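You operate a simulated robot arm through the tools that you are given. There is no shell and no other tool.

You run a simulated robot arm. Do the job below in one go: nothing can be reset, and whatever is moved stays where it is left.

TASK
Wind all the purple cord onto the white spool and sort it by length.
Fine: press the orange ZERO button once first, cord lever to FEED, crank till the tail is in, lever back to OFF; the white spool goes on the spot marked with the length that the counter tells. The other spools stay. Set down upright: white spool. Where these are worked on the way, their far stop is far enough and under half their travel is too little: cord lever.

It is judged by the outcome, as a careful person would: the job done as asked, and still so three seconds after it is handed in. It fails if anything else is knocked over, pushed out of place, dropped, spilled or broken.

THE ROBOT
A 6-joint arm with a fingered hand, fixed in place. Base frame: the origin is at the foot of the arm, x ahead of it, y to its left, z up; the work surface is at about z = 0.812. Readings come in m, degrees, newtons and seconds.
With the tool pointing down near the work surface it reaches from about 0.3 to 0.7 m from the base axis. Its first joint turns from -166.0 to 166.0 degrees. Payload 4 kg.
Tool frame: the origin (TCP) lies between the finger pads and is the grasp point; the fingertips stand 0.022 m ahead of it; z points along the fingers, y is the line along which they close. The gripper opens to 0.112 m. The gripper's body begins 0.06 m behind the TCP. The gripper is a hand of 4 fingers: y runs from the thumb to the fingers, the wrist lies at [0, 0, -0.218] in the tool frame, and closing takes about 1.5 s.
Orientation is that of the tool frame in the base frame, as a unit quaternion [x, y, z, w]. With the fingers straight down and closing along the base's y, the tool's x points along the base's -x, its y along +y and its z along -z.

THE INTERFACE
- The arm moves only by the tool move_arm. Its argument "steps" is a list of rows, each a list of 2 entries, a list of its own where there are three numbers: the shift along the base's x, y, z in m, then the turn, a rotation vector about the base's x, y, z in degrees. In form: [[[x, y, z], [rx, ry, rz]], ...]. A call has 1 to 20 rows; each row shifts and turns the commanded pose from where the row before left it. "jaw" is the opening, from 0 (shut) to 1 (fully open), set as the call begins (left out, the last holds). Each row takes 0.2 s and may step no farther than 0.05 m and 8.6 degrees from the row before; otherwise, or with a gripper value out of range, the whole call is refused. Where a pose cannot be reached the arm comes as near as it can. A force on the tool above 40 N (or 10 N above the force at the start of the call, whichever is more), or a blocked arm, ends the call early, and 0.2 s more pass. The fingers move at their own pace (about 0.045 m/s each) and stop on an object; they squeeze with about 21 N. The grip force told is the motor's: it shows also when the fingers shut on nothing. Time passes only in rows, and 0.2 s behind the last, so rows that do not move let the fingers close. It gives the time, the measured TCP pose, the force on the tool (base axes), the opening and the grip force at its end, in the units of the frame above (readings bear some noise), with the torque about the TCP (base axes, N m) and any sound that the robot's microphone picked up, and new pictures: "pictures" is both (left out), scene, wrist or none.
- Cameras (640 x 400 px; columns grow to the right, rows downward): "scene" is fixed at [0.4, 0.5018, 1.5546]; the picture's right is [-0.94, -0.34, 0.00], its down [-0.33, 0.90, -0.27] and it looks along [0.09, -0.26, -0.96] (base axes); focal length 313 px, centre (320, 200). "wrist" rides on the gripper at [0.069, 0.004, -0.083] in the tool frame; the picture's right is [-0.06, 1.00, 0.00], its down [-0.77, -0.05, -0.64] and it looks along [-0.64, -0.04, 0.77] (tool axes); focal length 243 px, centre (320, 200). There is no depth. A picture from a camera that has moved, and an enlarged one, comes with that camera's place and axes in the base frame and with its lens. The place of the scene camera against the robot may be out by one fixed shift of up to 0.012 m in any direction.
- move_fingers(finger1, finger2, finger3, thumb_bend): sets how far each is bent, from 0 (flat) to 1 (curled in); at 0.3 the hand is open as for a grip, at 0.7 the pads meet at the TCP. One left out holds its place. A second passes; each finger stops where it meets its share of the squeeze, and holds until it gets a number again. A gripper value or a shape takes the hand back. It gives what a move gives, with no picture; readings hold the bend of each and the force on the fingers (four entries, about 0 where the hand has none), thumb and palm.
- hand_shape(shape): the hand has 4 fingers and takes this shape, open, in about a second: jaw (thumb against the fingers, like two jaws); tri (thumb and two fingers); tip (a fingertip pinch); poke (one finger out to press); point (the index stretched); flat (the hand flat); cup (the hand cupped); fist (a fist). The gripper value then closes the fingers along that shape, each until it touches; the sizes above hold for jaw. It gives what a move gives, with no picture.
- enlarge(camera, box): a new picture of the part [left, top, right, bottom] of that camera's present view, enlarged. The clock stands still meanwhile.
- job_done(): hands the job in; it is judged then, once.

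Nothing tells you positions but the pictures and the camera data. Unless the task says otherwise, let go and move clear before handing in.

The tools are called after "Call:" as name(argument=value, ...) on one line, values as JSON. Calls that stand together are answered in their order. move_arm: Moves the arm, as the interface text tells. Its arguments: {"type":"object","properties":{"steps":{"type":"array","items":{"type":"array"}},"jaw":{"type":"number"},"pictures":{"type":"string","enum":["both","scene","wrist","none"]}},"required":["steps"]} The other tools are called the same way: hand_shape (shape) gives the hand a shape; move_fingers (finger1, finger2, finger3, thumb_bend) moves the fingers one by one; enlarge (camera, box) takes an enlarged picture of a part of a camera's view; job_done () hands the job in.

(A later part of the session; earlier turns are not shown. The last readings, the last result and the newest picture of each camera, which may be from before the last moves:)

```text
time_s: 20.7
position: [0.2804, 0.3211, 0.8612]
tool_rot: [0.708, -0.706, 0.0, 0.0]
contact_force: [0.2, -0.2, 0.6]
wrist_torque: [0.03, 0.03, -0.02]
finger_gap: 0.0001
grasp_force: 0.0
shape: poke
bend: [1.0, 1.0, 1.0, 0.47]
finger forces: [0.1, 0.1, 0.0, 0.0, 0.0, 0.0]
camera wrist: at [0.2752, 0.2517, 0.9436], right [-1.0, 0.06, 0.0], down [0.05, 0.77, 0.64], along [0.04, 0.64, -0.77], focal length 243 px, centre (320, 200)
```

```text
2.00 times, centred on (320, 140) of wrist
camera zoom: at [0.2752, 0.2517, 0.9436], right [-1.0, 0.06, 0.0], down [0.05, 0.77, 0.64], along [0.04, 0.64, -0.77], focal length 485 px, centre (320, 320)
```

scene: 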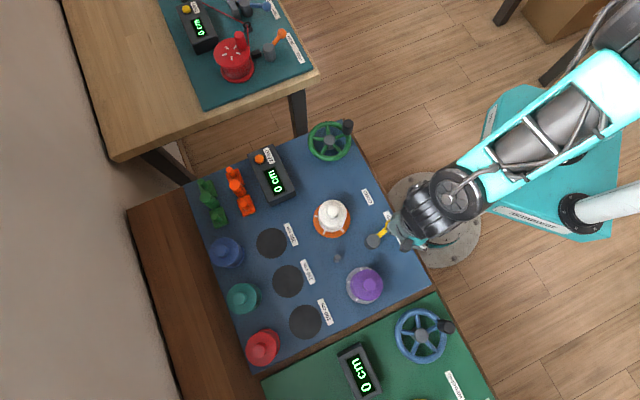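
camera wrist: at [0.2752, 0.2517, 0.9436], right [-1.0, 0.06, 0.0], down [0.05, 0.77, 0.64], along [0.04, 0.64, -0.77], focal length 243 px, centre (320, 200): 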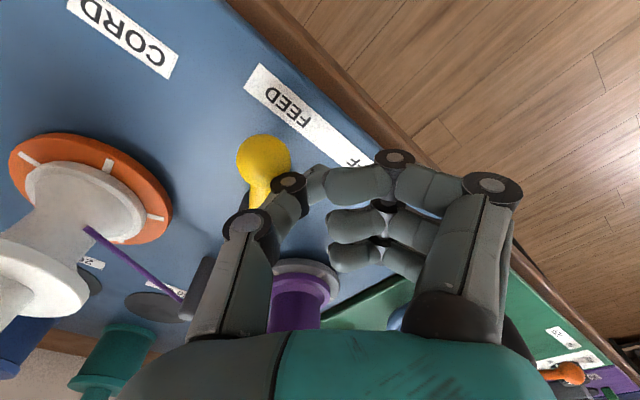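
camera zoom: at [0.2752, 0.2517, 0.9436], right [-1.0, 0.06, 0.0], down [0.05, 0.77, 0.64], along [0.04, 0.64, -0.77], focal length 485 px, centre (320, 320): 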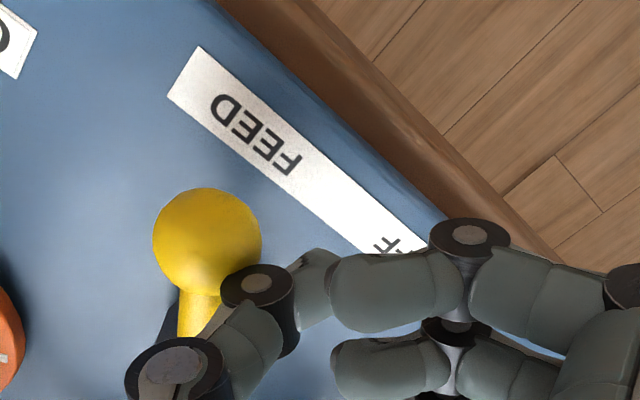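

The purple cord has appeared between the guide pin and the white spool, so the feed is engaged. I'll push a bit further to be sure the lever is at its far stop.

Call:
move_arm(steps=[[[0.0038, -0.0034, 0], [0, 0, 0]], [[0.0038, -0.0034, 0], [0, 0, 0]], [[0, 0, 0], [0, 0, 0]]], pictures="wrist")

Call:
enlarge(camera="wrist", box=[160, 40, 480, 240])

```text
time_s: 21.5
position: [0.2878, 0.3151, 0.8611]
tool_rot: [0.708, -0.706, 0.0, -0.001]
contact_force: [-3.4, 5.3, 6.8]
wrist_torque: [0.05, -0.04, 0.07]
finger_gap: 0.0
grasp_force: 0.2
shape: poke
bend: [1.0, 1.0, 1.0, 0.49]
finger forces: [0.1, 0.1, 0.0, 0.0, 9.3, 0.0]
camera wrist: at [0.2824, 0.2462, 0.9435], right [-1.0, 0.06, 0.0], down [0.05, 0.76, 0.64], along [0.04, 0.64, -0.77], focal length 243 px, centre (320, 200)
```

wrist: 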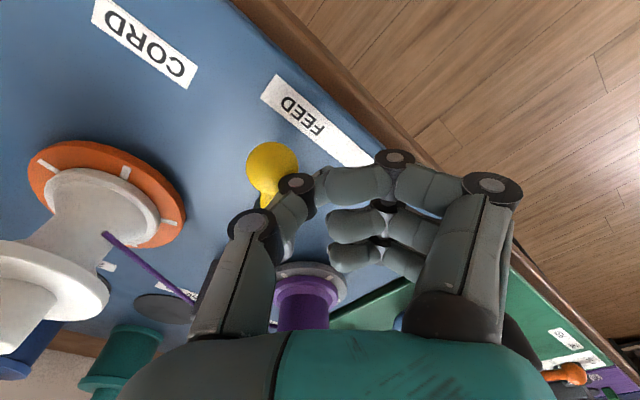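

```text
2.00 times, centred on (320, 140) of wrist
camera zoom: at [0.2824, 0.2462, 0.9435], right [-1.0, 0.06, 0.0], down [0.05, 0.76, 0.64], along [0.04, 0.64, -0.77], focal length 485 px, centre (320, 320)
```

zoom: 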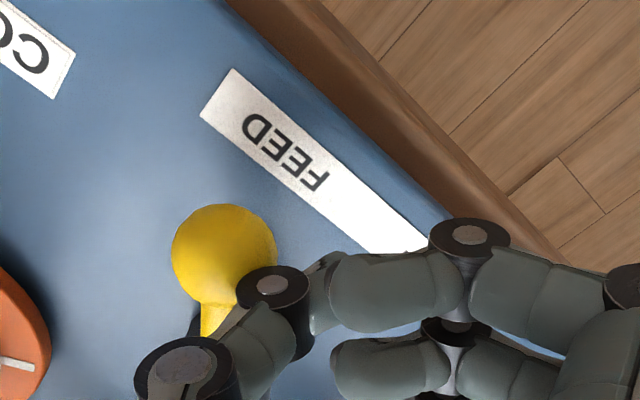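

The thumb now feels 9 N, so the lever is hard against its far stop at FEED. I'll back off, lift, and go to look at the crank.

Call:
move_arm(steps=[[[-0.0076, 0.0068, 0], [0, 0, 0]], [[-0.012, 0.008, 0], [0, 0, 0]], [[0, 0, 0.04], [0, 0, 0]], [[0, 0, 0.05], [0, 0, 0]], [[0, 0, 0.05], [0, 0, 0]], [[0.03, -0.025, 0.03], [0, 0, 0]], [[0.035, -0.025, 0.02], [0, 0, 0]], [[0.035, -0.03, 0], [0, 0, 0]], [[0.035, -0.03, 0], [0, 0, 0]], [[0.03, -0.03, 0], [0, 0, 0]], [[0, 0, 0], [0, 0, 0]]])

Call:
hand_shape(shape="jaw")

Call:
enlarge(camera="scene", box=[300, 170, 440, 258])

Call:
enlarge(camera="wrist", box=[200, 0, 456, 160])

```text
time_s: 23.9
position: [0.4382, 0.1874, 1.0525]
tool_rot: [0.707, -0.707, 0.0, -0.001]
contact_force: [-0.8, -0.7, -1.3]
wrist_torque: [-0.02, -0.02, -0.02]
finger_gap: 0.0001
grasp_force: 0.0
shape: poke
bend: [1.0, 1.0, 1.0, 0.47]
finger forces: [0.0, 0.1, 0.0, 0.0, 0.0, 0.0]
camera wrist: at [0.4327, 0.1179, 1.1368], right [-1.0, 0.06, 0.0], down [0.05, 0.77, 0.64], along [0.04, 0.64, -0.77], focal length 243 px, centre (320, 200)
```

scene: 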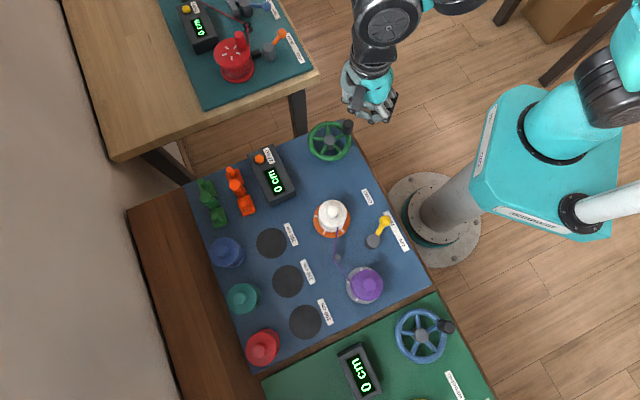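
wrist: 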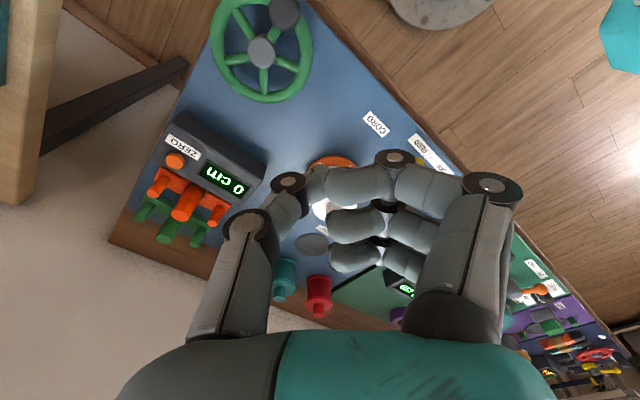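

```text
time_s: 24.8
position: [0.4377, 0.1864, 1.0537]
tool_rot: [-0.707, 0.707, 0.0, 0.0]
contact_force: [-0.3, 0.0, 0.4]
wrist_torque: [-0.01, 0.01, -0.03]
finger_gap: 0.1121
grasp_force: 0.0
shape: jaw
bend: [0.3, 0.3, 0.3, 0.3]
finger forces: [0.0, 0.0, 0.0, 0.0, 0.0, 0.0]
```

```text
4.55 times, centred on (370, 214) of scene
camera zoom: at [0.4, 0.5018, 1.5546], right [-0.94, -0.34, 0.0], down [-0.33, 0.9, -0.27], along [0.09, -0.26, -0.96], focal length 1424 px, centre (93, 136)
```

zoom: 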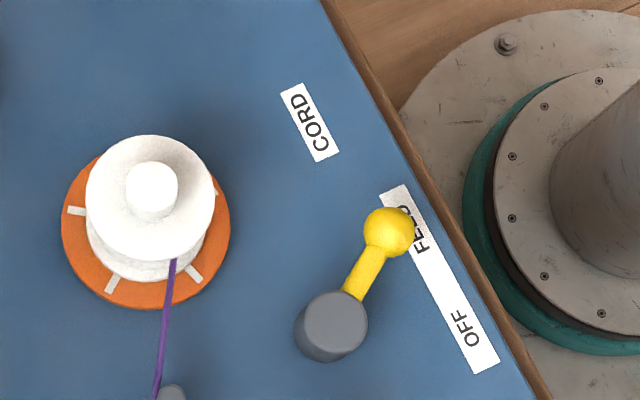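

```text
2.50 times, centred on (328, 80) of wrist
camera zoom: at [0.4323, 0.1183, 1.1368], right [-1.0, 0.06, 0.0], down [0.05, 0.77, 0.64], along [0.04, 0.64, -0.77], focal length 606 px, centre (300, 500)
```

zoom: 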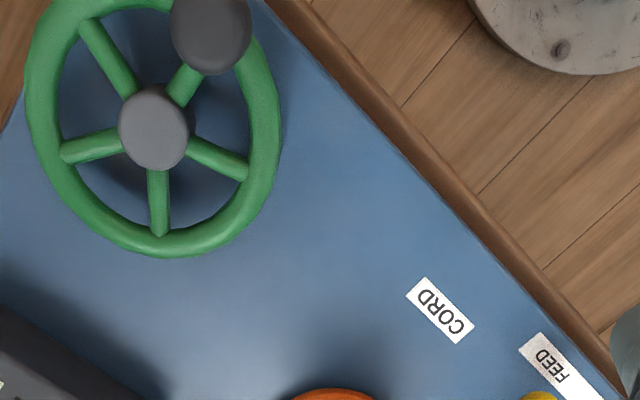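

The lever knob is over FEED and the cord runs to the white spool. I'll go a little lower for a precise look at the crank and its handle.

Call:
move_arm(steps=[[[0.015, -0.01, -0.04], [0, 0, 0]], [[0.015, -0.01, -0.03], [0, 0, 0]], [[0, 0, 0], [0, 0, 0]]], pictures="wrist")

Call:
enlarge(camera="wrist", box=[160, 0, 480, 200])

```text
time_s: 25.6
position: [0.4642, 0.1684, 0.9807]
tool_rot: [-0.707, 0.707, -0.001, -0.001]
contact_force: [-1.4, -0.1, -0.3]
wrist_torque: [0.03, -0.04, -0.01]
finger_gap: 0.1118
grasp_force: 0.1
shape: jaw
bend: [0.3, 0.3, 0.3, 0.3]
finger forces: [0.0, 0.0, 0.0, 0.0, 0.1, 0.0]
camera wrist: at [0.459, 0.1003, 1.0644], right [-1.0, 0.06, 0.0], down [0.05, 0.77, 0.64], along [0.04, 0.64, -0.77], focal length 243 px, centre (320, 200)
```

wrist: 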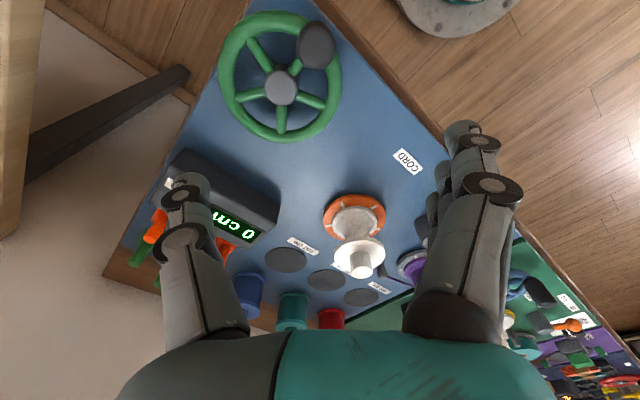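

```text
2.00 times, centred on (320, 100) of wrist
camera zoom: at [0.459, 0.1003, 1.0644], right [-1.0, 0.06, 0.0], down [0.05, 0.77, 0.64], along [0.04, 0.64, -0.77], focal length 485 px, centre (320, 400)
```

zoom: 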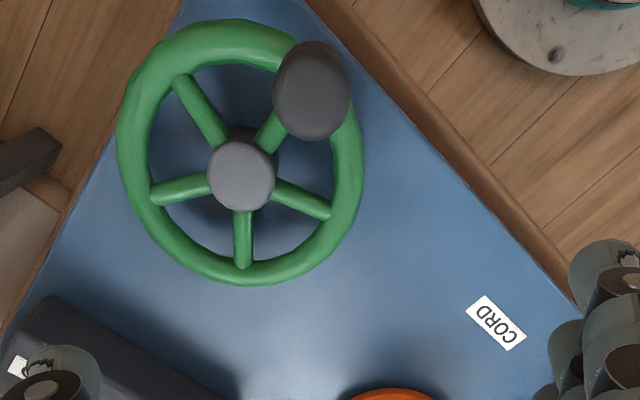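

The crank hub is near (0.497, 0.158, 0.838) and its handle is near (0.463, 0.1275), with the handle top at about z = 0.863 and a radius of about 0.046. I'll position the open hand over the handle and check before closing.

Call:
move_arm(steps=[[[0, -0.021, 0], [0, 0, 0]], [[0, -0.021, 0], [0, 0, 0]], [[0, 0, -0.04], [0, 0, 0]], [[0, 0, -0.035], [0, 0, 0]], [[0, 0, 0], [0, 0, 0]]])

Call:
enlarge(camera="wrist", box=[160, 60, 480, 260])

Call:
enlarge(camera="scene", box=[280, 90, 408, 170])

```text
time_s: 26.8
position: [0.4632, 0.1264, 0.9032]
tool_rot: [-0.707, 0.707, 0.0, -0.001]
contact_force: [0.1, -0.4, -0.3]
wrist_torque: [-0.01, 0.04, 0.01]
finger_gap: 0.1121
grasp_force: 0.1
shape: jaw
bend: [0.3, 0.3, 0.3, 0.3]
finger forces: [0.0, 0.0, 0.0, 0.1, 0.1, 0.0]
camera wrist: at [0.4574, 0.0574, 0.9865], right [-1.0, 0.06, 0.0], down [0.05, 0.77, 0.64], along [0.04, 0.64, -0.77], focal length 243 px, centre (320, 200)
```

scene: 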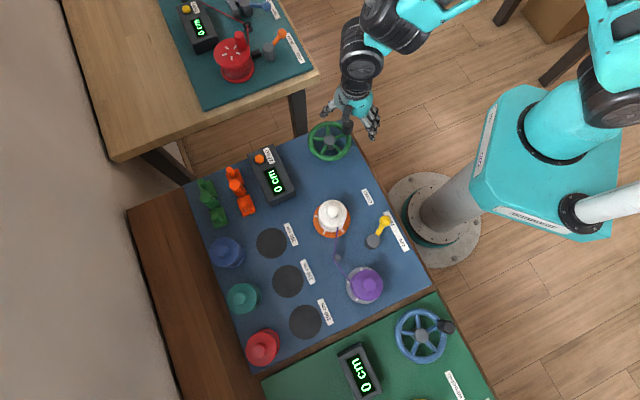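
wrist: 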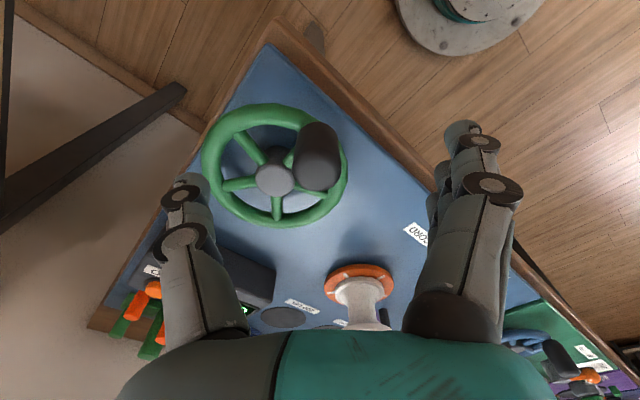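

```text
2.00 times, centred on (320, 160) of wrist
camera zoom: at [0.4574, 0.0574, 0.9865], right [-1.0, 0.06, 0.0], down [0.05, 0.77, 0.64], along [0.04, 0.64, -0.77], focal length 485 px, centre (320, 280)
```

zoom: 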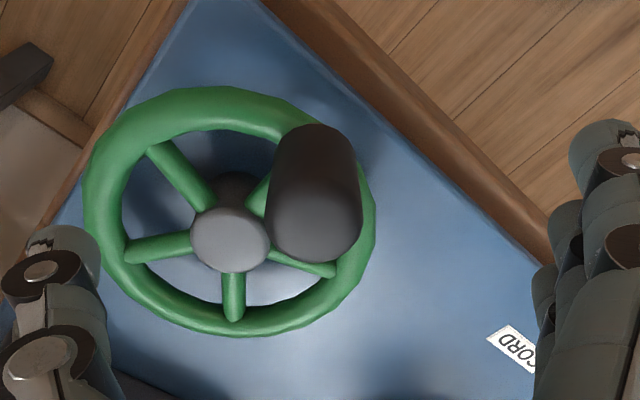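

```text
5.00 times, centred on (344, 130) of scene
camera zoom: at [0.4, 0.5018, 1.5546], right [-0.94, -0.34, 0.0], down [-0.33, 0.9, -0.27], along [0.09, -0.26, -0.96], focal length 1567 px, centre (200, 550)
```

zoom: 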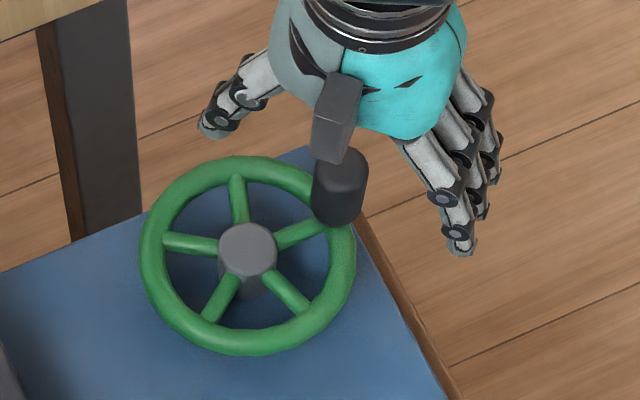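

The handle runs from about z = 0.841 to 0.88 at (0.4635, 0.1265), right under the TCP. I'll descend so the pads straddle it with the tips above the rim, then close.

Call:
move_arm(steps=[[[0.001, 0, -0.016], [0, 0, 0]], [[0, 0, -0.015], [0, 0, 0]], [[0, 0, 0], [0, 0, 0]]], pictures="none")

Call:
move_arm(steps=[[[0, 0, 0], [0, 0, 0]], [[0, 0, 0], [0, 0, 0]], [[0, 0, 0], [0, 0, 0]], [[0, 0, 0], [0, 0, 0]], [[0, 0, 0], [0, 0, 0]], [[0, 0, 0], [0, 0, 0]], [[0, 0, 0], [0, 0, 0]], [[0, 0, 0], [0, 0, 0]]], jaw=0)

Call:
enlarge(camera="wrist", box=[160, 60, 480, 260])

Call:
enlarge(camera="scene", box=[280, 90, 408, 170])

```text
time_s: 27.6
position: [0.4635, 0.1257, 0.8718]
tool_rot: [0.707, -0.707, 0.0, 0.0]
contact_force: [-0.1, 0.1, 0.4]
wrist_torque: [-0.01, 0.0, 0.0]
finger_gap: 0.1117
grasp_force: 0.1
shape: jaw
bend: [0.3, 0.3, 0.3, 0.3]
finger forces: [0.0, 0.1, 0.0, 0.0, 0.0, 0.0]
```

```text
time_s: 29.4
position: [0.4645, 0.1259, 0.8727]
tool_rot: [-0.707, 0.707, 0.0, 0.001]
contact_force: [4.7, 5.2, -2.5]
wrist_torque: [0.04, -0.03, 0.01]
finger_gap: 0.0071
grasp_force: 20.9
shape: jaw
bend: [0.66, 0.72, 0.66, 0.7]
finger forces: [0.3, 9.7, 0.5, 0.1, 16.1, 0.1]
camera wrist: at [0.4585, 0.057, 0.9558], right [-1.0, 0.06, 0.0], down [0.05, 0.76, 0.64], along [0.04, 0.64, -0.77], focal length 243 px, centre (320, 200)
```

scene: 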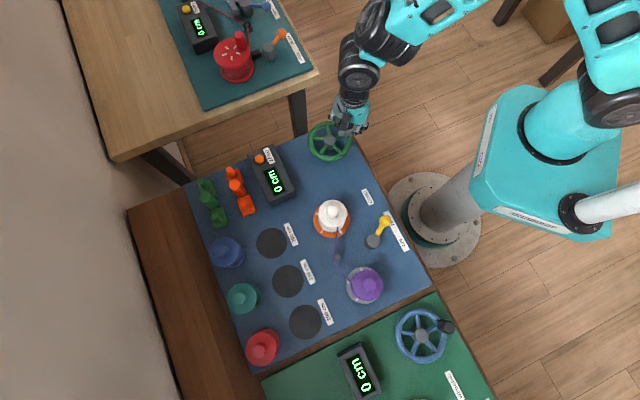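
wrist: 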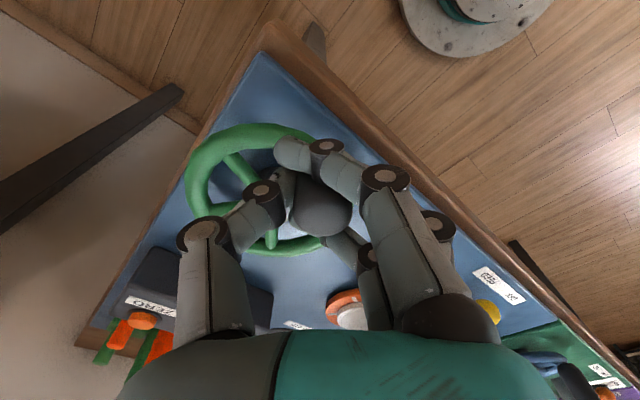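

```text
2.00 times, centred on (320, 160) of wrist
camera zoom: at [0.4585, 0.057, 0.9558], right [-1.0, 0.06, 0.0], down [0.05, 0.76, 0.64], along [0.04, 0.64, -0.77], focal length 485 px, centre (320, 280)
```

zoom: 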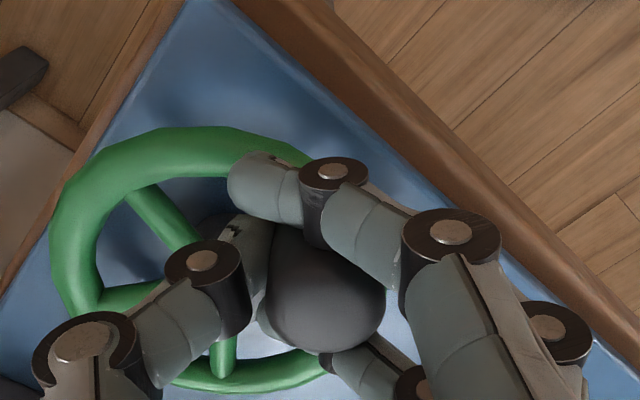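

```text
5.00 times, centred on (344, 130) of scene
camera zoom: at [0.4, 0.5018, 1.5546], right [-0.94, -0.34, 0.0], down [-0.33, 0.9, -0.27], along [0.09, -0.26, -0.96], focal length 1567 px, centre (200, 550)
```

zoom: 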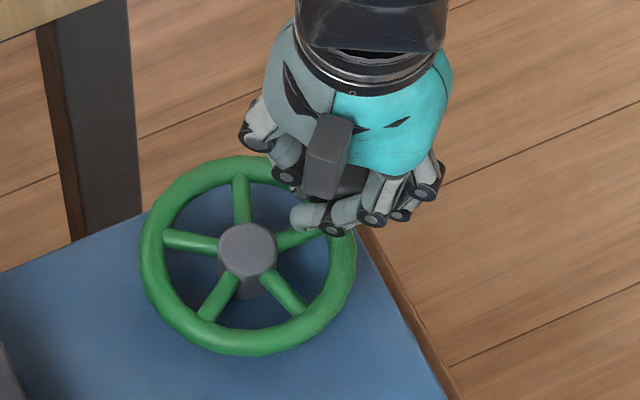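

The handle is held: the middle finger and thumb grip it and the outer fingers cage it. I'll try about 60° counter-clockwise and see how the counter responds.

Call:
move_arm(steps=[[[0.0093, -0.0075, 0], [0, 0, 0]], [[0.0109, -0.0049, 0], [0, 0, 0]], [[0.0118, -0.0019, 0], [0, 0, 0]], [[0.0119, 0.0013, 0], [0, 0, 0]], [[0, 0, 0], [0, 0, 0]]])

Call:
enlarge(camera="scene", box=[240, 100, 400, 200])

Call:
enlarge(camera="scene", box=[300, 190, 428, 310])

```text
time_s: 30.6
position: [0.5082, 0.1118, 0.8726]
tool_rot: [0.707, -0.707, 0.001, 0.0]
contact_force: [2.0, -11.1, -3.0]
wrist_torque: [-0.14, 0.14, 0.05]
finger_gap: 0.0056
grasp_force: 21.0
shape: jaw
bend: [0.66, 0.72, 0.66, 0.7]
finger forces: [3.0, 10.6, 0.2, 0.0, 14.2, 0.0]
camera wrist: at [0.5037, 0.0435, 0.9559], right [-1.0, 0.07, 0.0], down [0.05, 0.77, 0.64], along [0.04, 0.64, -0.77], focal length 243 px, centre (320, 200)
```

scene: 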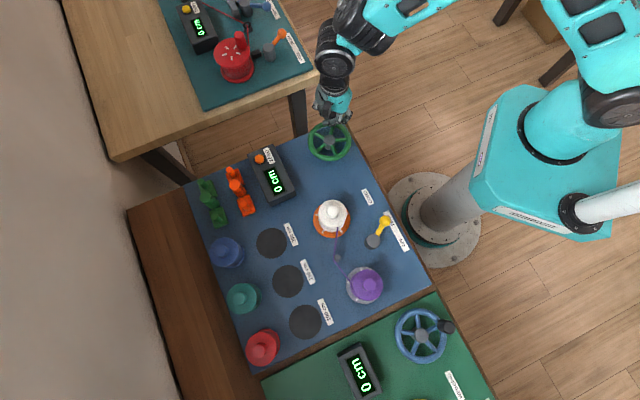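
wrist: 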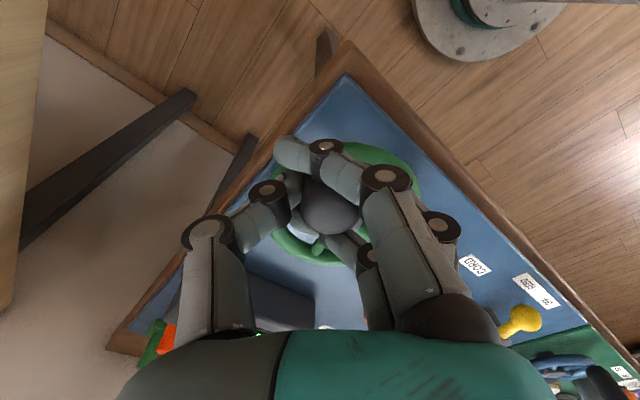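

```text
4.00 times, centred on (320, 150) of scene
camera zoom: at [0.4, 0.5018, 1.5546], right [-0.94, -0.34, 0.0], down [-0.33, 0.9, -0.27], along [0.09, -0.26, -0.96], focal length 1253 px, centre (320, 400)
```

zoom: 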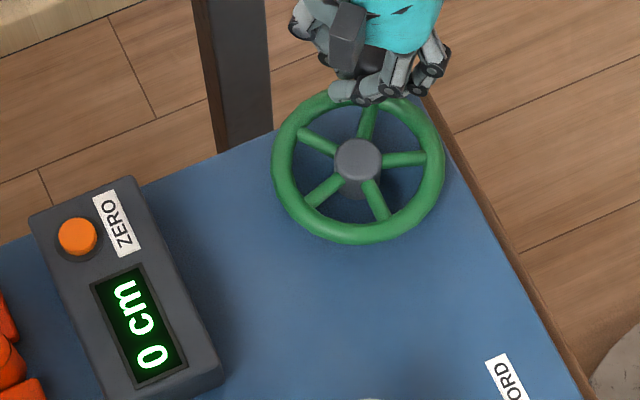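

```text
3.33 times, centred on (364, 250) of scene
camera zoom: at [0.4, 0.5018, 1.5546], right [-0.94, -0.34, 0.0], down [-0.33, 0.9, -0.27], along [0.09, -0.26, -0.96], focal length 1044 px, centre (173, 33)
```

zoom: 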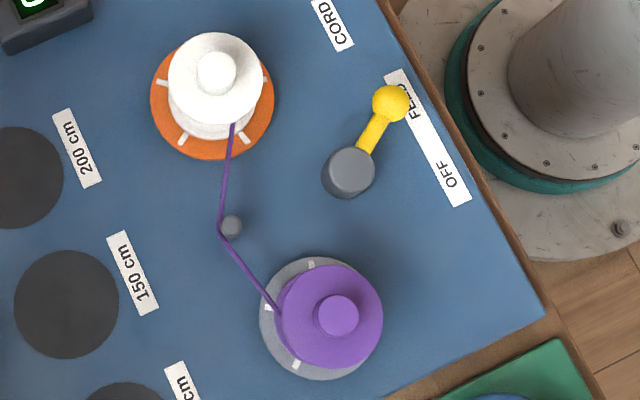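

The wheel turned about 60° and the counter still shows 0 cm. There is an 11 N side force, so my circle is slightly off; I'll relieve it radially to calibrate the radius.

Call:
move_arm(steps=[[[0, -0.002, 0], [0, 0, 0]], [[0, 0, 0], [0, 0, 0]]], pictures="none")

Call:
move_arm(steps=[[[0, -0.002, 0], [0, 0, 0]], [[0, 0, 0], [0, 0, 0]]], pictures="none")

```text
time_s: 31.2
position: [0.5098, 0.1123, 0.8742]
tool_rot: [0.707, -0.707, 0.0, 0.0]
contact_force: [0.9, -5.1, -6.1]
wrist_torque: [-0.07, 0.14, 0.02]
finger_gap: 0.0056
grasp_force: 20.8
shape: jaw
bend: [0.66, 0.71, 0.66, 0.7]
finger forces: [1.7, 11.3, 0.8, 0.0, 13.0, 0.0]
```

```text
time_s: 31.8
position: [0.5097, 0.1107, 0.8738]
tool_rot: [0.708, -0.707, 0.0, -0.001]
contact_force: [0.6, 3.6, -9.2]
wrist_torque: [0.04, 0.11, -0.03]
finger_gap: 0.0057
grasp_force: 20.6
shape: jaw
bend: [0.66, 0.71, 0.66, 0.7]
finger forces: [0.4, 10.9, 2.0, 0.0, 11.3, 0.1]
```

Stiffness is about 4 N/mm, and the corrected circle centre is a few millimetres from my first estimate. I'll continue counter-clockwise on the corrected circle and check the forces again.

Call:
move_arm(steps=[[[0.0094, 0.0031, 0], [0, 0, 0]], [[0.0072, 0.0033, 0], [0, 0, 0]], [[0.0065, 0.0046, 0], [0, 0, 0]], [[0.0057, 0.0057, 0], [0, 0, 0]], [[0.0046, 0.0065, 0], [0, 0, 0]], [[0.0033, 0.0072, 0], [0, 0, 0]], [[0, 0, 0], [0, 0, 0]]])

Call:
enlarge(camera="scene", box=[240, 100, 400, 200])

```text
time_s: 33.4
position: [0.5455, 0.14, 0.8745]
tool_rot: [0.707, -0.707, 0.0, -0.001]
contact_force: [10.4, -3.4, -5.7]
wrist_torque: [-0.03, -0.06, -0.01]
finger_gap: 0.0056
grasp_force: 20.8
shape: jaw
bend: [0.66, 0.71, 0.66, 0.7]
finger forces: [1.0, 8.1, 0.9, 0.0, 17.6, 0.1]
camera wrist: at [0.5404, 0.0719, 0.9576], right [-1.0, 0.06, 0.0], down [0.05, 0.76, 0.64], along [0.04, 0.64, -0.77], focal length 243 px, centre (320, 200)
```

scene: 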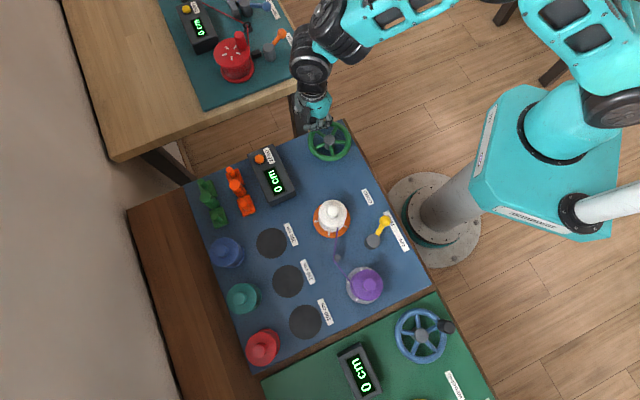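
wrist: 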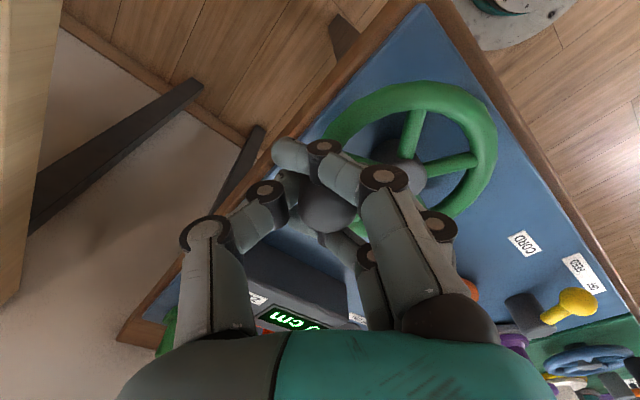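

```text
4.00 times, centred on (320, 150) of scene
camera zoom: at [0.4, 0.5018, 1.5546], right [-0.94, -0.34, 0.0], down [-0.33, 0.9, -0.27], along [0.09, -0.26, -0.96], focal length 1253 px, centre (320, 400)
```

zoom: 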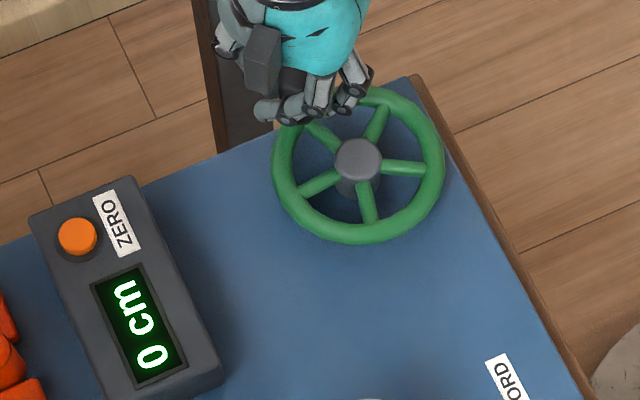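

The force says the true radius is about 48 mm, and three points now give a consistent circle. The counter is still at 0 after about 115°, so I'll continue another quarter turn and check.

Call:
move_arm(steps=[[[0.0064, 0.0155, 0], [0, 0, 0]], [[-0.0019, 0.0167, 0], [0, 0, 0]], [[-0.0074, 0.015, 0], [0, 0, 0]], [[-0.0122, 0.0116, 0], [0, 0, 0]], [[-0.0154, 0.0067, 0], [0, 0, 0]], [[0, 0, 0], [0, 0, 0]]])

Call:
enlarge(camera="scene", box=[240, 100, 400, 200])

Call:
enlarge(camera="scene", box=[300, 190, 428, 310])

```text
time_s: 34.8
position: [0.515, 0.2078, 0.8749]
tool_rot: [-0.706, 0.708, 0.0, -0.001]
contact_force: [-2.2, -8.7, -10.6]
wrist_torque: [-0.09, 0.03, 0.05]
finger_gap: 0.0049
grasp_force: 21.0
shape: jaw
bend: [0.66, 0.7, 0.66, 0.71]
finger forces: [2.7, 11.1, 0.4, 0.1, 10.6, 0.1]
camera wrist: at [0.5095, 0.1379, 0.9584], right [-1.0, 0.06, 0.0], down [0.05, 0.77, 0.64], along [0.04, 0.64, -0.77], focal length 243 px, centre (320, 200)
```

scene: 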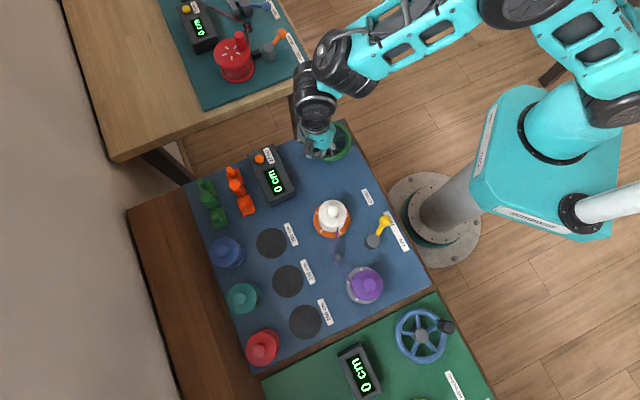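
wrist: 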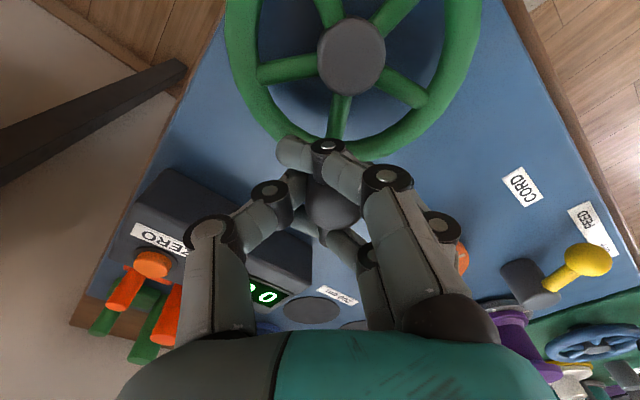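

```text
4.00 times, centred on (320, 150) of scene
camera zoom: at [0.4, 0.5018, 1.5546], right [-0.94, -0.34, 0.0], down [-0.33, 0.9, -0.27], along [0.09, -0.26, -0.96], focal length 1253 px, centre (320, 400)
```

zoom: 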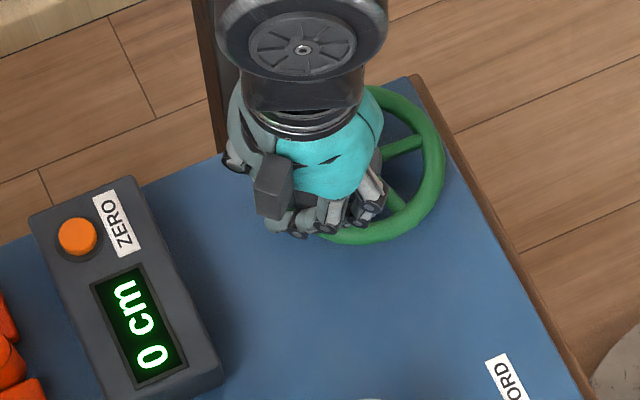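

```text
3.33 times, centred on (364, 250) of scene
camera zoom: at [0.4, 0.5018, 1.5546], right [-0.94, -0.34, 0.0], down [-0.33, 0.9, -0.27], along [0.09, -0.26, -0.96], focal length 1044 px, centre (173, 33)
```

zoom: 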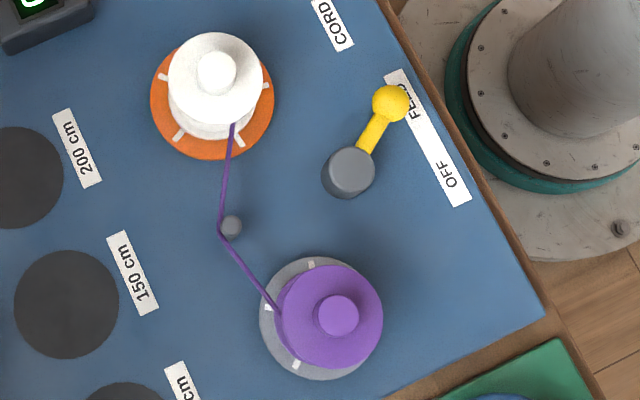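

After about 213° counter-clockwise the counter still shows 0 cm. Before going on, I'll watch the marks on the orange seat closely to see which way, if at all, it turns with the crank.

Call:
enlarge(camera="scene", box=[300, 190, 364, 240])

Call:
move_arm(steps=[[[-0.0157, -0.001, 0], [0, 0, 0]], [[-0.0155, -0.0032, 0], [0, 0, 0]], [[0, 0, 0], [0, 0, 0]]], pictures="none")

Call:
enlarge(camera="scene", box=[300, 190, 364, 240])

Call:
enlarge(camera="scene", box=[240, 100, 400, 200])

```text
8.00 times, centred on (332, 215) of scene
camera zoom: at [0.4, 0.5018, 1.5546], right [-0.94, -0.34, 0.0], down [-0.33, 0.9, -0.27], along [0.09, -0.26, -0.96], focal length 2507 px, centre (224, 80)
```

zoom: 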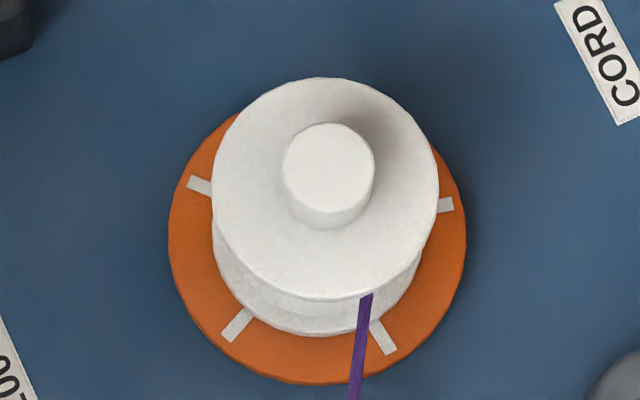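

```text
time_s: 35.6
position: [0.4855, 0.2035, 0.8763]
tool_rot: [0.707, -0.707, 0.0, 0.0]
contact_force: [1.0, -3.2, -13.5]
wrist_torque: [-0.02, -0.07, 0.02]
finger_gap: 0.0045
grasp_force: 21.2
shape: jaw
bend: [0.66, 0.69, 0.66, 0.7]
finger forces: [1.4, 9.3, 0.8, 0.0, 11.0, 0.0]
```

```text
8.00 times, centred on (332, 215) of scene
camera zoom: at [0.4, 0.5018, 1.5546], right [-0.94, -0.34, 0.0], down [-0.33, 0.9, -0.27], along [0.09, -0.26, -0.96], focal length 2507 px, centre (224, 80)
```

zoom: 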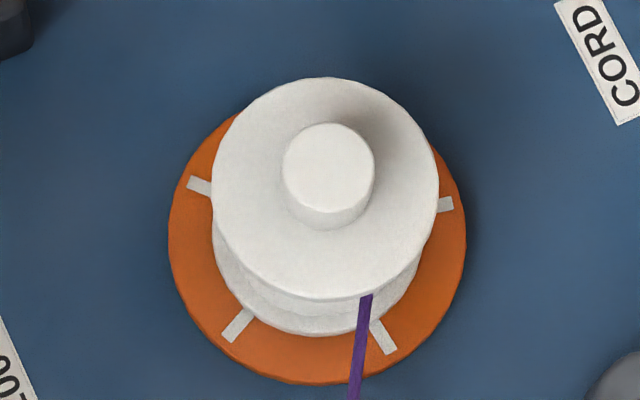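

```text
4.00 times, centred on (320, 150) of scene
camera zoom: at [0.4, 0.5018, 1.5546], right [-0.94, -0.34, 0.0], down [-0.33, 0.9, -0.27], along [0.09, -0.26, -0.96], focal length 1253 px, centre (320, 400)
```

zoom: 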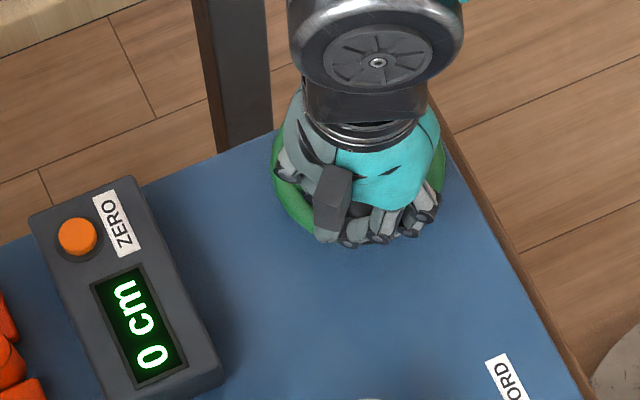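

The seat did not move while cranking counter-clockwise, so that direction is just idle. I'll reverse to clockwise and watch the seat and counter.

Call:
move_arm(steps=[[[0.0164, 0.0037, -0.001], [0, 0, 0]], [[0.0165, -0.0017, -0.001], [0, 0, 0]], [[0.0148, -0.0073, 0], [0, 0, 0]], [[0, 0, 0], [0, 0, 0]]], pictures="none")

Call:
enlarge(camera="scene", box=[300, 190, 364, 240])

Call:
enlarge(camera="scene", box=[240, 100, 400, 200])

```text
time_s: 36.6
position: [0.5339, 0.1983, 0.8747]
tool_rot: [0.707, -0.707, 0.001, -0.001]
contact_force: [5.5, 6.8, 3.3]
wrist_torque: [0.1, 0.03, -0.02]
finger_gap: 0.0056
grasp_force: 21.3
shape: jaw
bend: [0.66, 0.7, 0.66, 0.72]
finger forces: [0.4, 11.0, 2.9, 0.1, 14.0, 0.1]
```

```text
8.00 times, centred on (332, 215) of scene
camera zoom: at [0.4, 0.5018, 1.5546], right [-0.94, -0.34, 0.0], down [-0.33, 0.9, -0.27], along [0.09, -0.26, -0.96], focal length 2507 px, centre (224, 80)
```

zoom: 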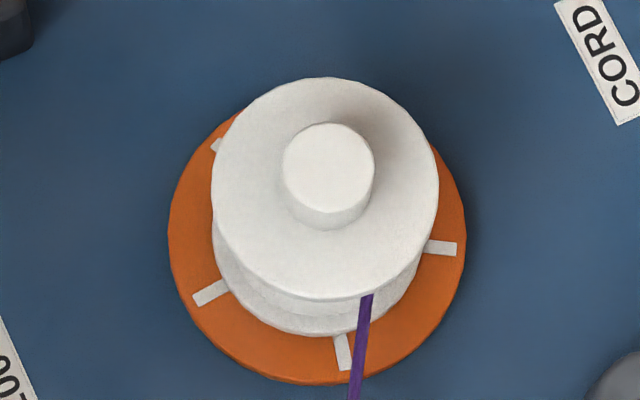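

```text
4.00 times, centred on (320, 150) of scene
camera zoom: at [0.4, 0.5018, 1.5546], right [-0.94, -0.34, 0.0], down [-0.33, 0.9, -0.27], along [0.09, -0.26, -0.96], focal length 1253 px, centre (320, 400)
```

zoom: 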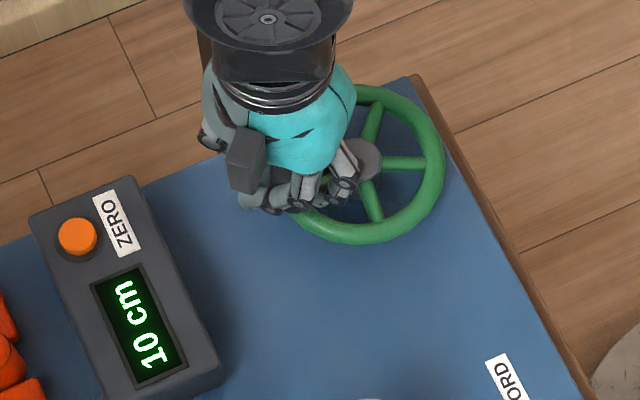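

Clockwise is right: the counter went to 10 cm and the seat turned. I'll keep cranking clockwise and check forces and the count.

Call:
move_arm(steps=[[[0.0119, -0.0115, 0], [0, 0, 0]], [[0.0067, -0.0152, 0], [0, 0, 0]], [[0.0011, -0.0165, 0], [0, 0, 0]], [[-0.0045, -0.0159, 0], [0, 0, 0]], [[-0.0098, -0.0134, 0], [0, 0, 0]], [[-0.0137, -0.0093, 0], [0, 0, 0]], [[-0.0161, -0.004, 0], [0, 0, 0]]], pictures="scene")

Call:
enlarge(camera="scene", box=[240, 100, 400, 200])

```text
time_s: 38.2
position: [0.5058, 0.1116, 0.8728]
tool_rot: [-0.707, 0.707, 0.001, 0.0]
contact_force: [0.5, -1.2, 14.7]
wrist_torque: [0.0, 0.22, 0.01]
finger_gap: 0.0073
grasp_force: 21.2
shape: jaw
bend: [0.66, 0.71, 0.66, 0.74]
finger forces: [1.0, 13.2, 1.3, 0.0, 15.4, 0.1]
```

scene: 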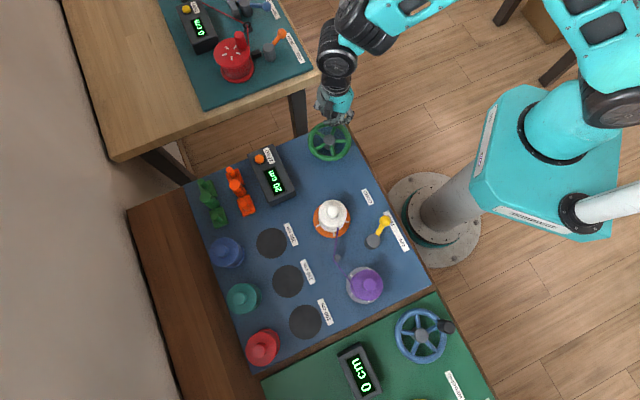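

```text
4.00 times, centred on (320, 150) of scene
camera zoom: at [0.4, 0.5018, 1.5546], right [-0.94, -0.34, 0.0], down [-0.33, 0.9, -0.27], along [0.09, -0.26, -0.96], focal length 1253 px, centre (320, 400)
```

zoom: 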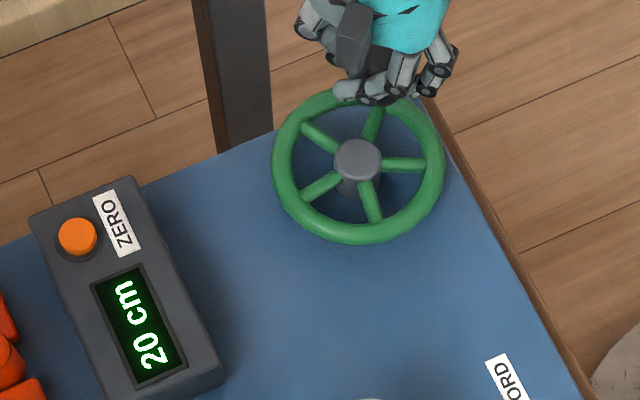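

It reads 20 cm after about 200° clockwise. There is some upward force now, so I'll raise by 2 mm and continue round.

Call:
move_arm(steps=[[[-0.0164, 0.0017, 0.001], [0, 0, 0]], [[-0.0149, 0.0073, 0.001], [0, 0, 0]], [[-0.0116, 0.0119, 0], [0, 0, 0]], [[-0.0067, 0.0152, 0], [0, 0, 0]], [[-0.0011, 0.0165, 0], [0, 0, 0]], [[0.0045, 0.0159, 0], [0, 0, 0]], [[0.0098, 0.0134, 0], [0, 0, 0]], [[0.0137, 0.0093, 0], [0, 0, 0]], [[0.0161, 0.004, 0], [0, 0, 0]]], pictures="both")

Call:
enlarge(camera="scene", box=[240, 100, 400, 200])

```text
time_s: 40.2
position: [0.5007, 0.2056, 0.8761]
tool_rot: [0.707, -0.707, 0.0, -0.001]
contact_force: [-0.7, -0.2, -11.8]
wrist_torque: [-0.05, -0.03, -0.01]
finger_gap: 0.0052
grasp_force: 20.8
shape: jaw
bend: [0.66, 0.69, 0.66, 0.72]
finger forces: [1.1, 10.8, 1.5, 0.0, 9.8, 0.1]
camera wrist: at [0.4951, 0.1378, 0.9591], right [-1.0, 0.06, 0.0], down [0.05, 0.77, 0.64], along [0.04, 0.64, -0.77], focal length 243 px, centre (320, 200)
```

scene: 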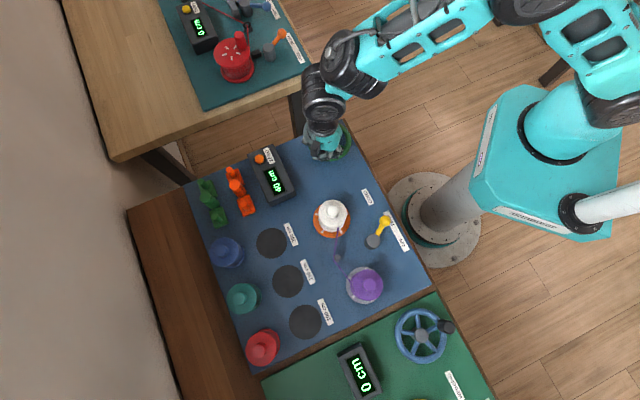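
wrist: 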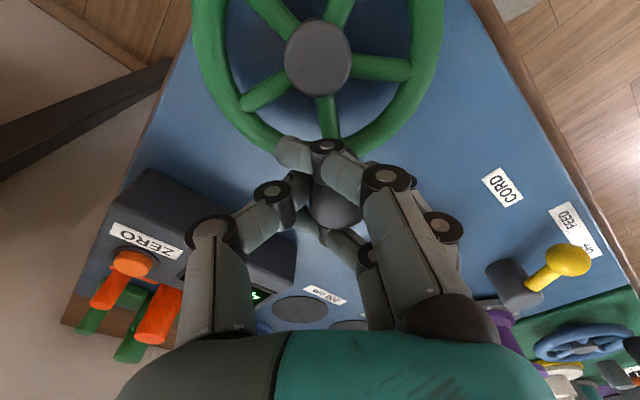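

```text
4.00 times, centred on (320, 150) of scene
camera zoom: at [0.4, 0.5018, 1.5546], right [-0.94, -0.34, 0.0], down [-0.33, 0.9, -0.27], along [0.09, -0.26, -0.96], focal length 1253 px, centre (320, 400)
```

zoom: 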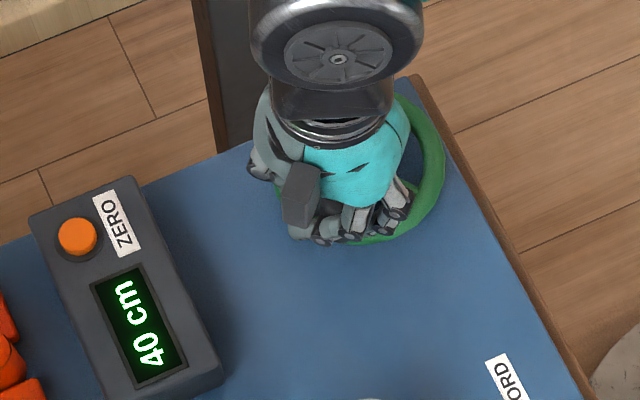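

It reads 40 cm after just over one turn clockwise, so about 37 cm per turn. I'll do another full turn with a small height compensation.

Call:
move_arm(steps=[[[0.0165, -0.0017, -0.0019], [0, 0, 0]], [[0.0148, -0.0073, 0.0003], [0, 0, 0]], [[0.0116, -0.0119, 0.0004], [0, 0, 0]], [[0.0067, -0.0152, 0.0005], [0, 0, 0]], [[0.0011, -0.0165, 0.0006], [0, 0, 0]], [[-0.0045, -0.0159, 0.0006], [0, 0, 0]], [[-0.0098, -0.0134, 0.0005], [0, 0, 0]], [[-0.0137, -0.0093, 0.0003], [0, 0, 0]], [[-0.0161, -0.004, 0.0001], [0, 0, 0]], [[-0.0164, 0.0017, -0.0001], [0, 0, 0]], [[-0.0149, 0.0073, -0.0003], [0, 0, 0]], [[-0.0116, 0.0119, -0.0004], [0, 0, 0]], [[-0.0067, 0.0152, -0.0005], [0, 0, 0]], [[-0.0011, 0.0165, -0.0006], [0, 0, 0]], [[0.0045, 0.0159, -0.0006], [0, 0, 0]], [[0.0098, 0.0134, -0.0005], [0, 0, 0]], [[0.0137, 0.0093, -0.0003], [0, 0, 0]], [[0.0161, 0.004, -0.0001], [0, 0, 0]]], pictures="both")

Call:
enlarge(camera="scene", box=[240, 100, 400, 200])

Call:
enlarge(camera="scene", box=[300, 190, 428, 310])

```text
time_s: 44.0
position: [0.4998, 0.2075, 0.8736]
tool_rot: [0.708, -0.706, -0.001, 0.001]
contact_force: [-1.4, -5.7, 6.7]
wrist_torque: [-0.06, 0.16, 0.09]
finger_gap: 0.0076
grasp_force: 21.7
shape: jaw
bend: [0.66, 0.71, 0.66, 0.74]
finger forces: [1.7, 13.2, 0.8, 0.0, 12.9, 0.0]
camera wrist: at [0.4945, 0.1379, 0.9557], right [-1.0, 0.06, 0.0], down [0.05, 0.76, 0.64], along [0.04, 0.64, -0.77], focal length 243 px, centre (320, 200)
```

scene: 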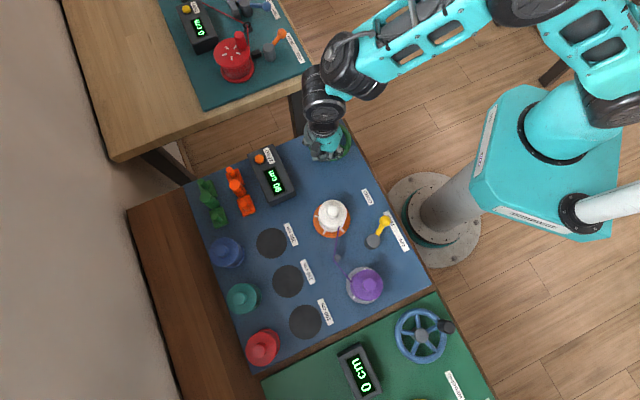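
wrist: 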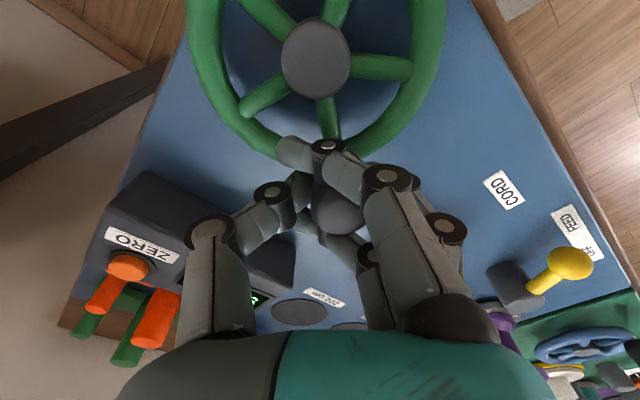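

```text
4.00 times, centred on (320, 150) of scene
camera zoom: at [0.4, 0.5018, 1.5546], right [-0.94, -0.34, 0.0], down [-0.33, 0.9, -0.27], along [0.09, -0.26, -0.96], focal length 1253 px, centre (320, 400)
```

zoom: 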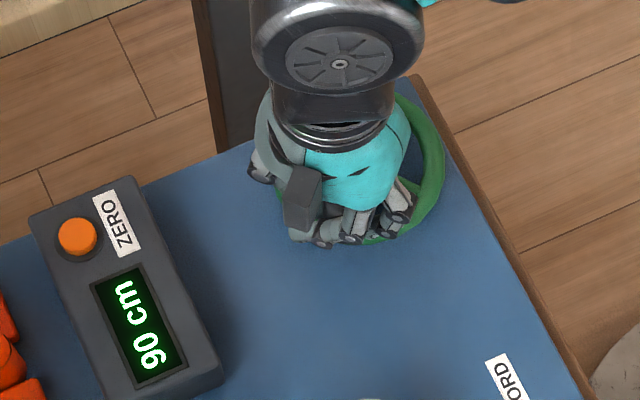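

```text
3.33 times, centred on (364, 250) of scene
camera zoom: at [0.4, 0.5018, 1.5546], right [-0.94, -0.34, 0.0], down [-0.33, 0.9, -0.27], along [0.09, -0.26, -0.96], focal length 1044 px, centre (173, 33)
```

zoom: 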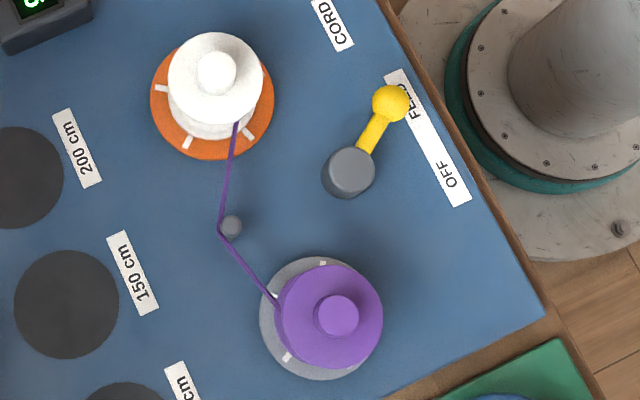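

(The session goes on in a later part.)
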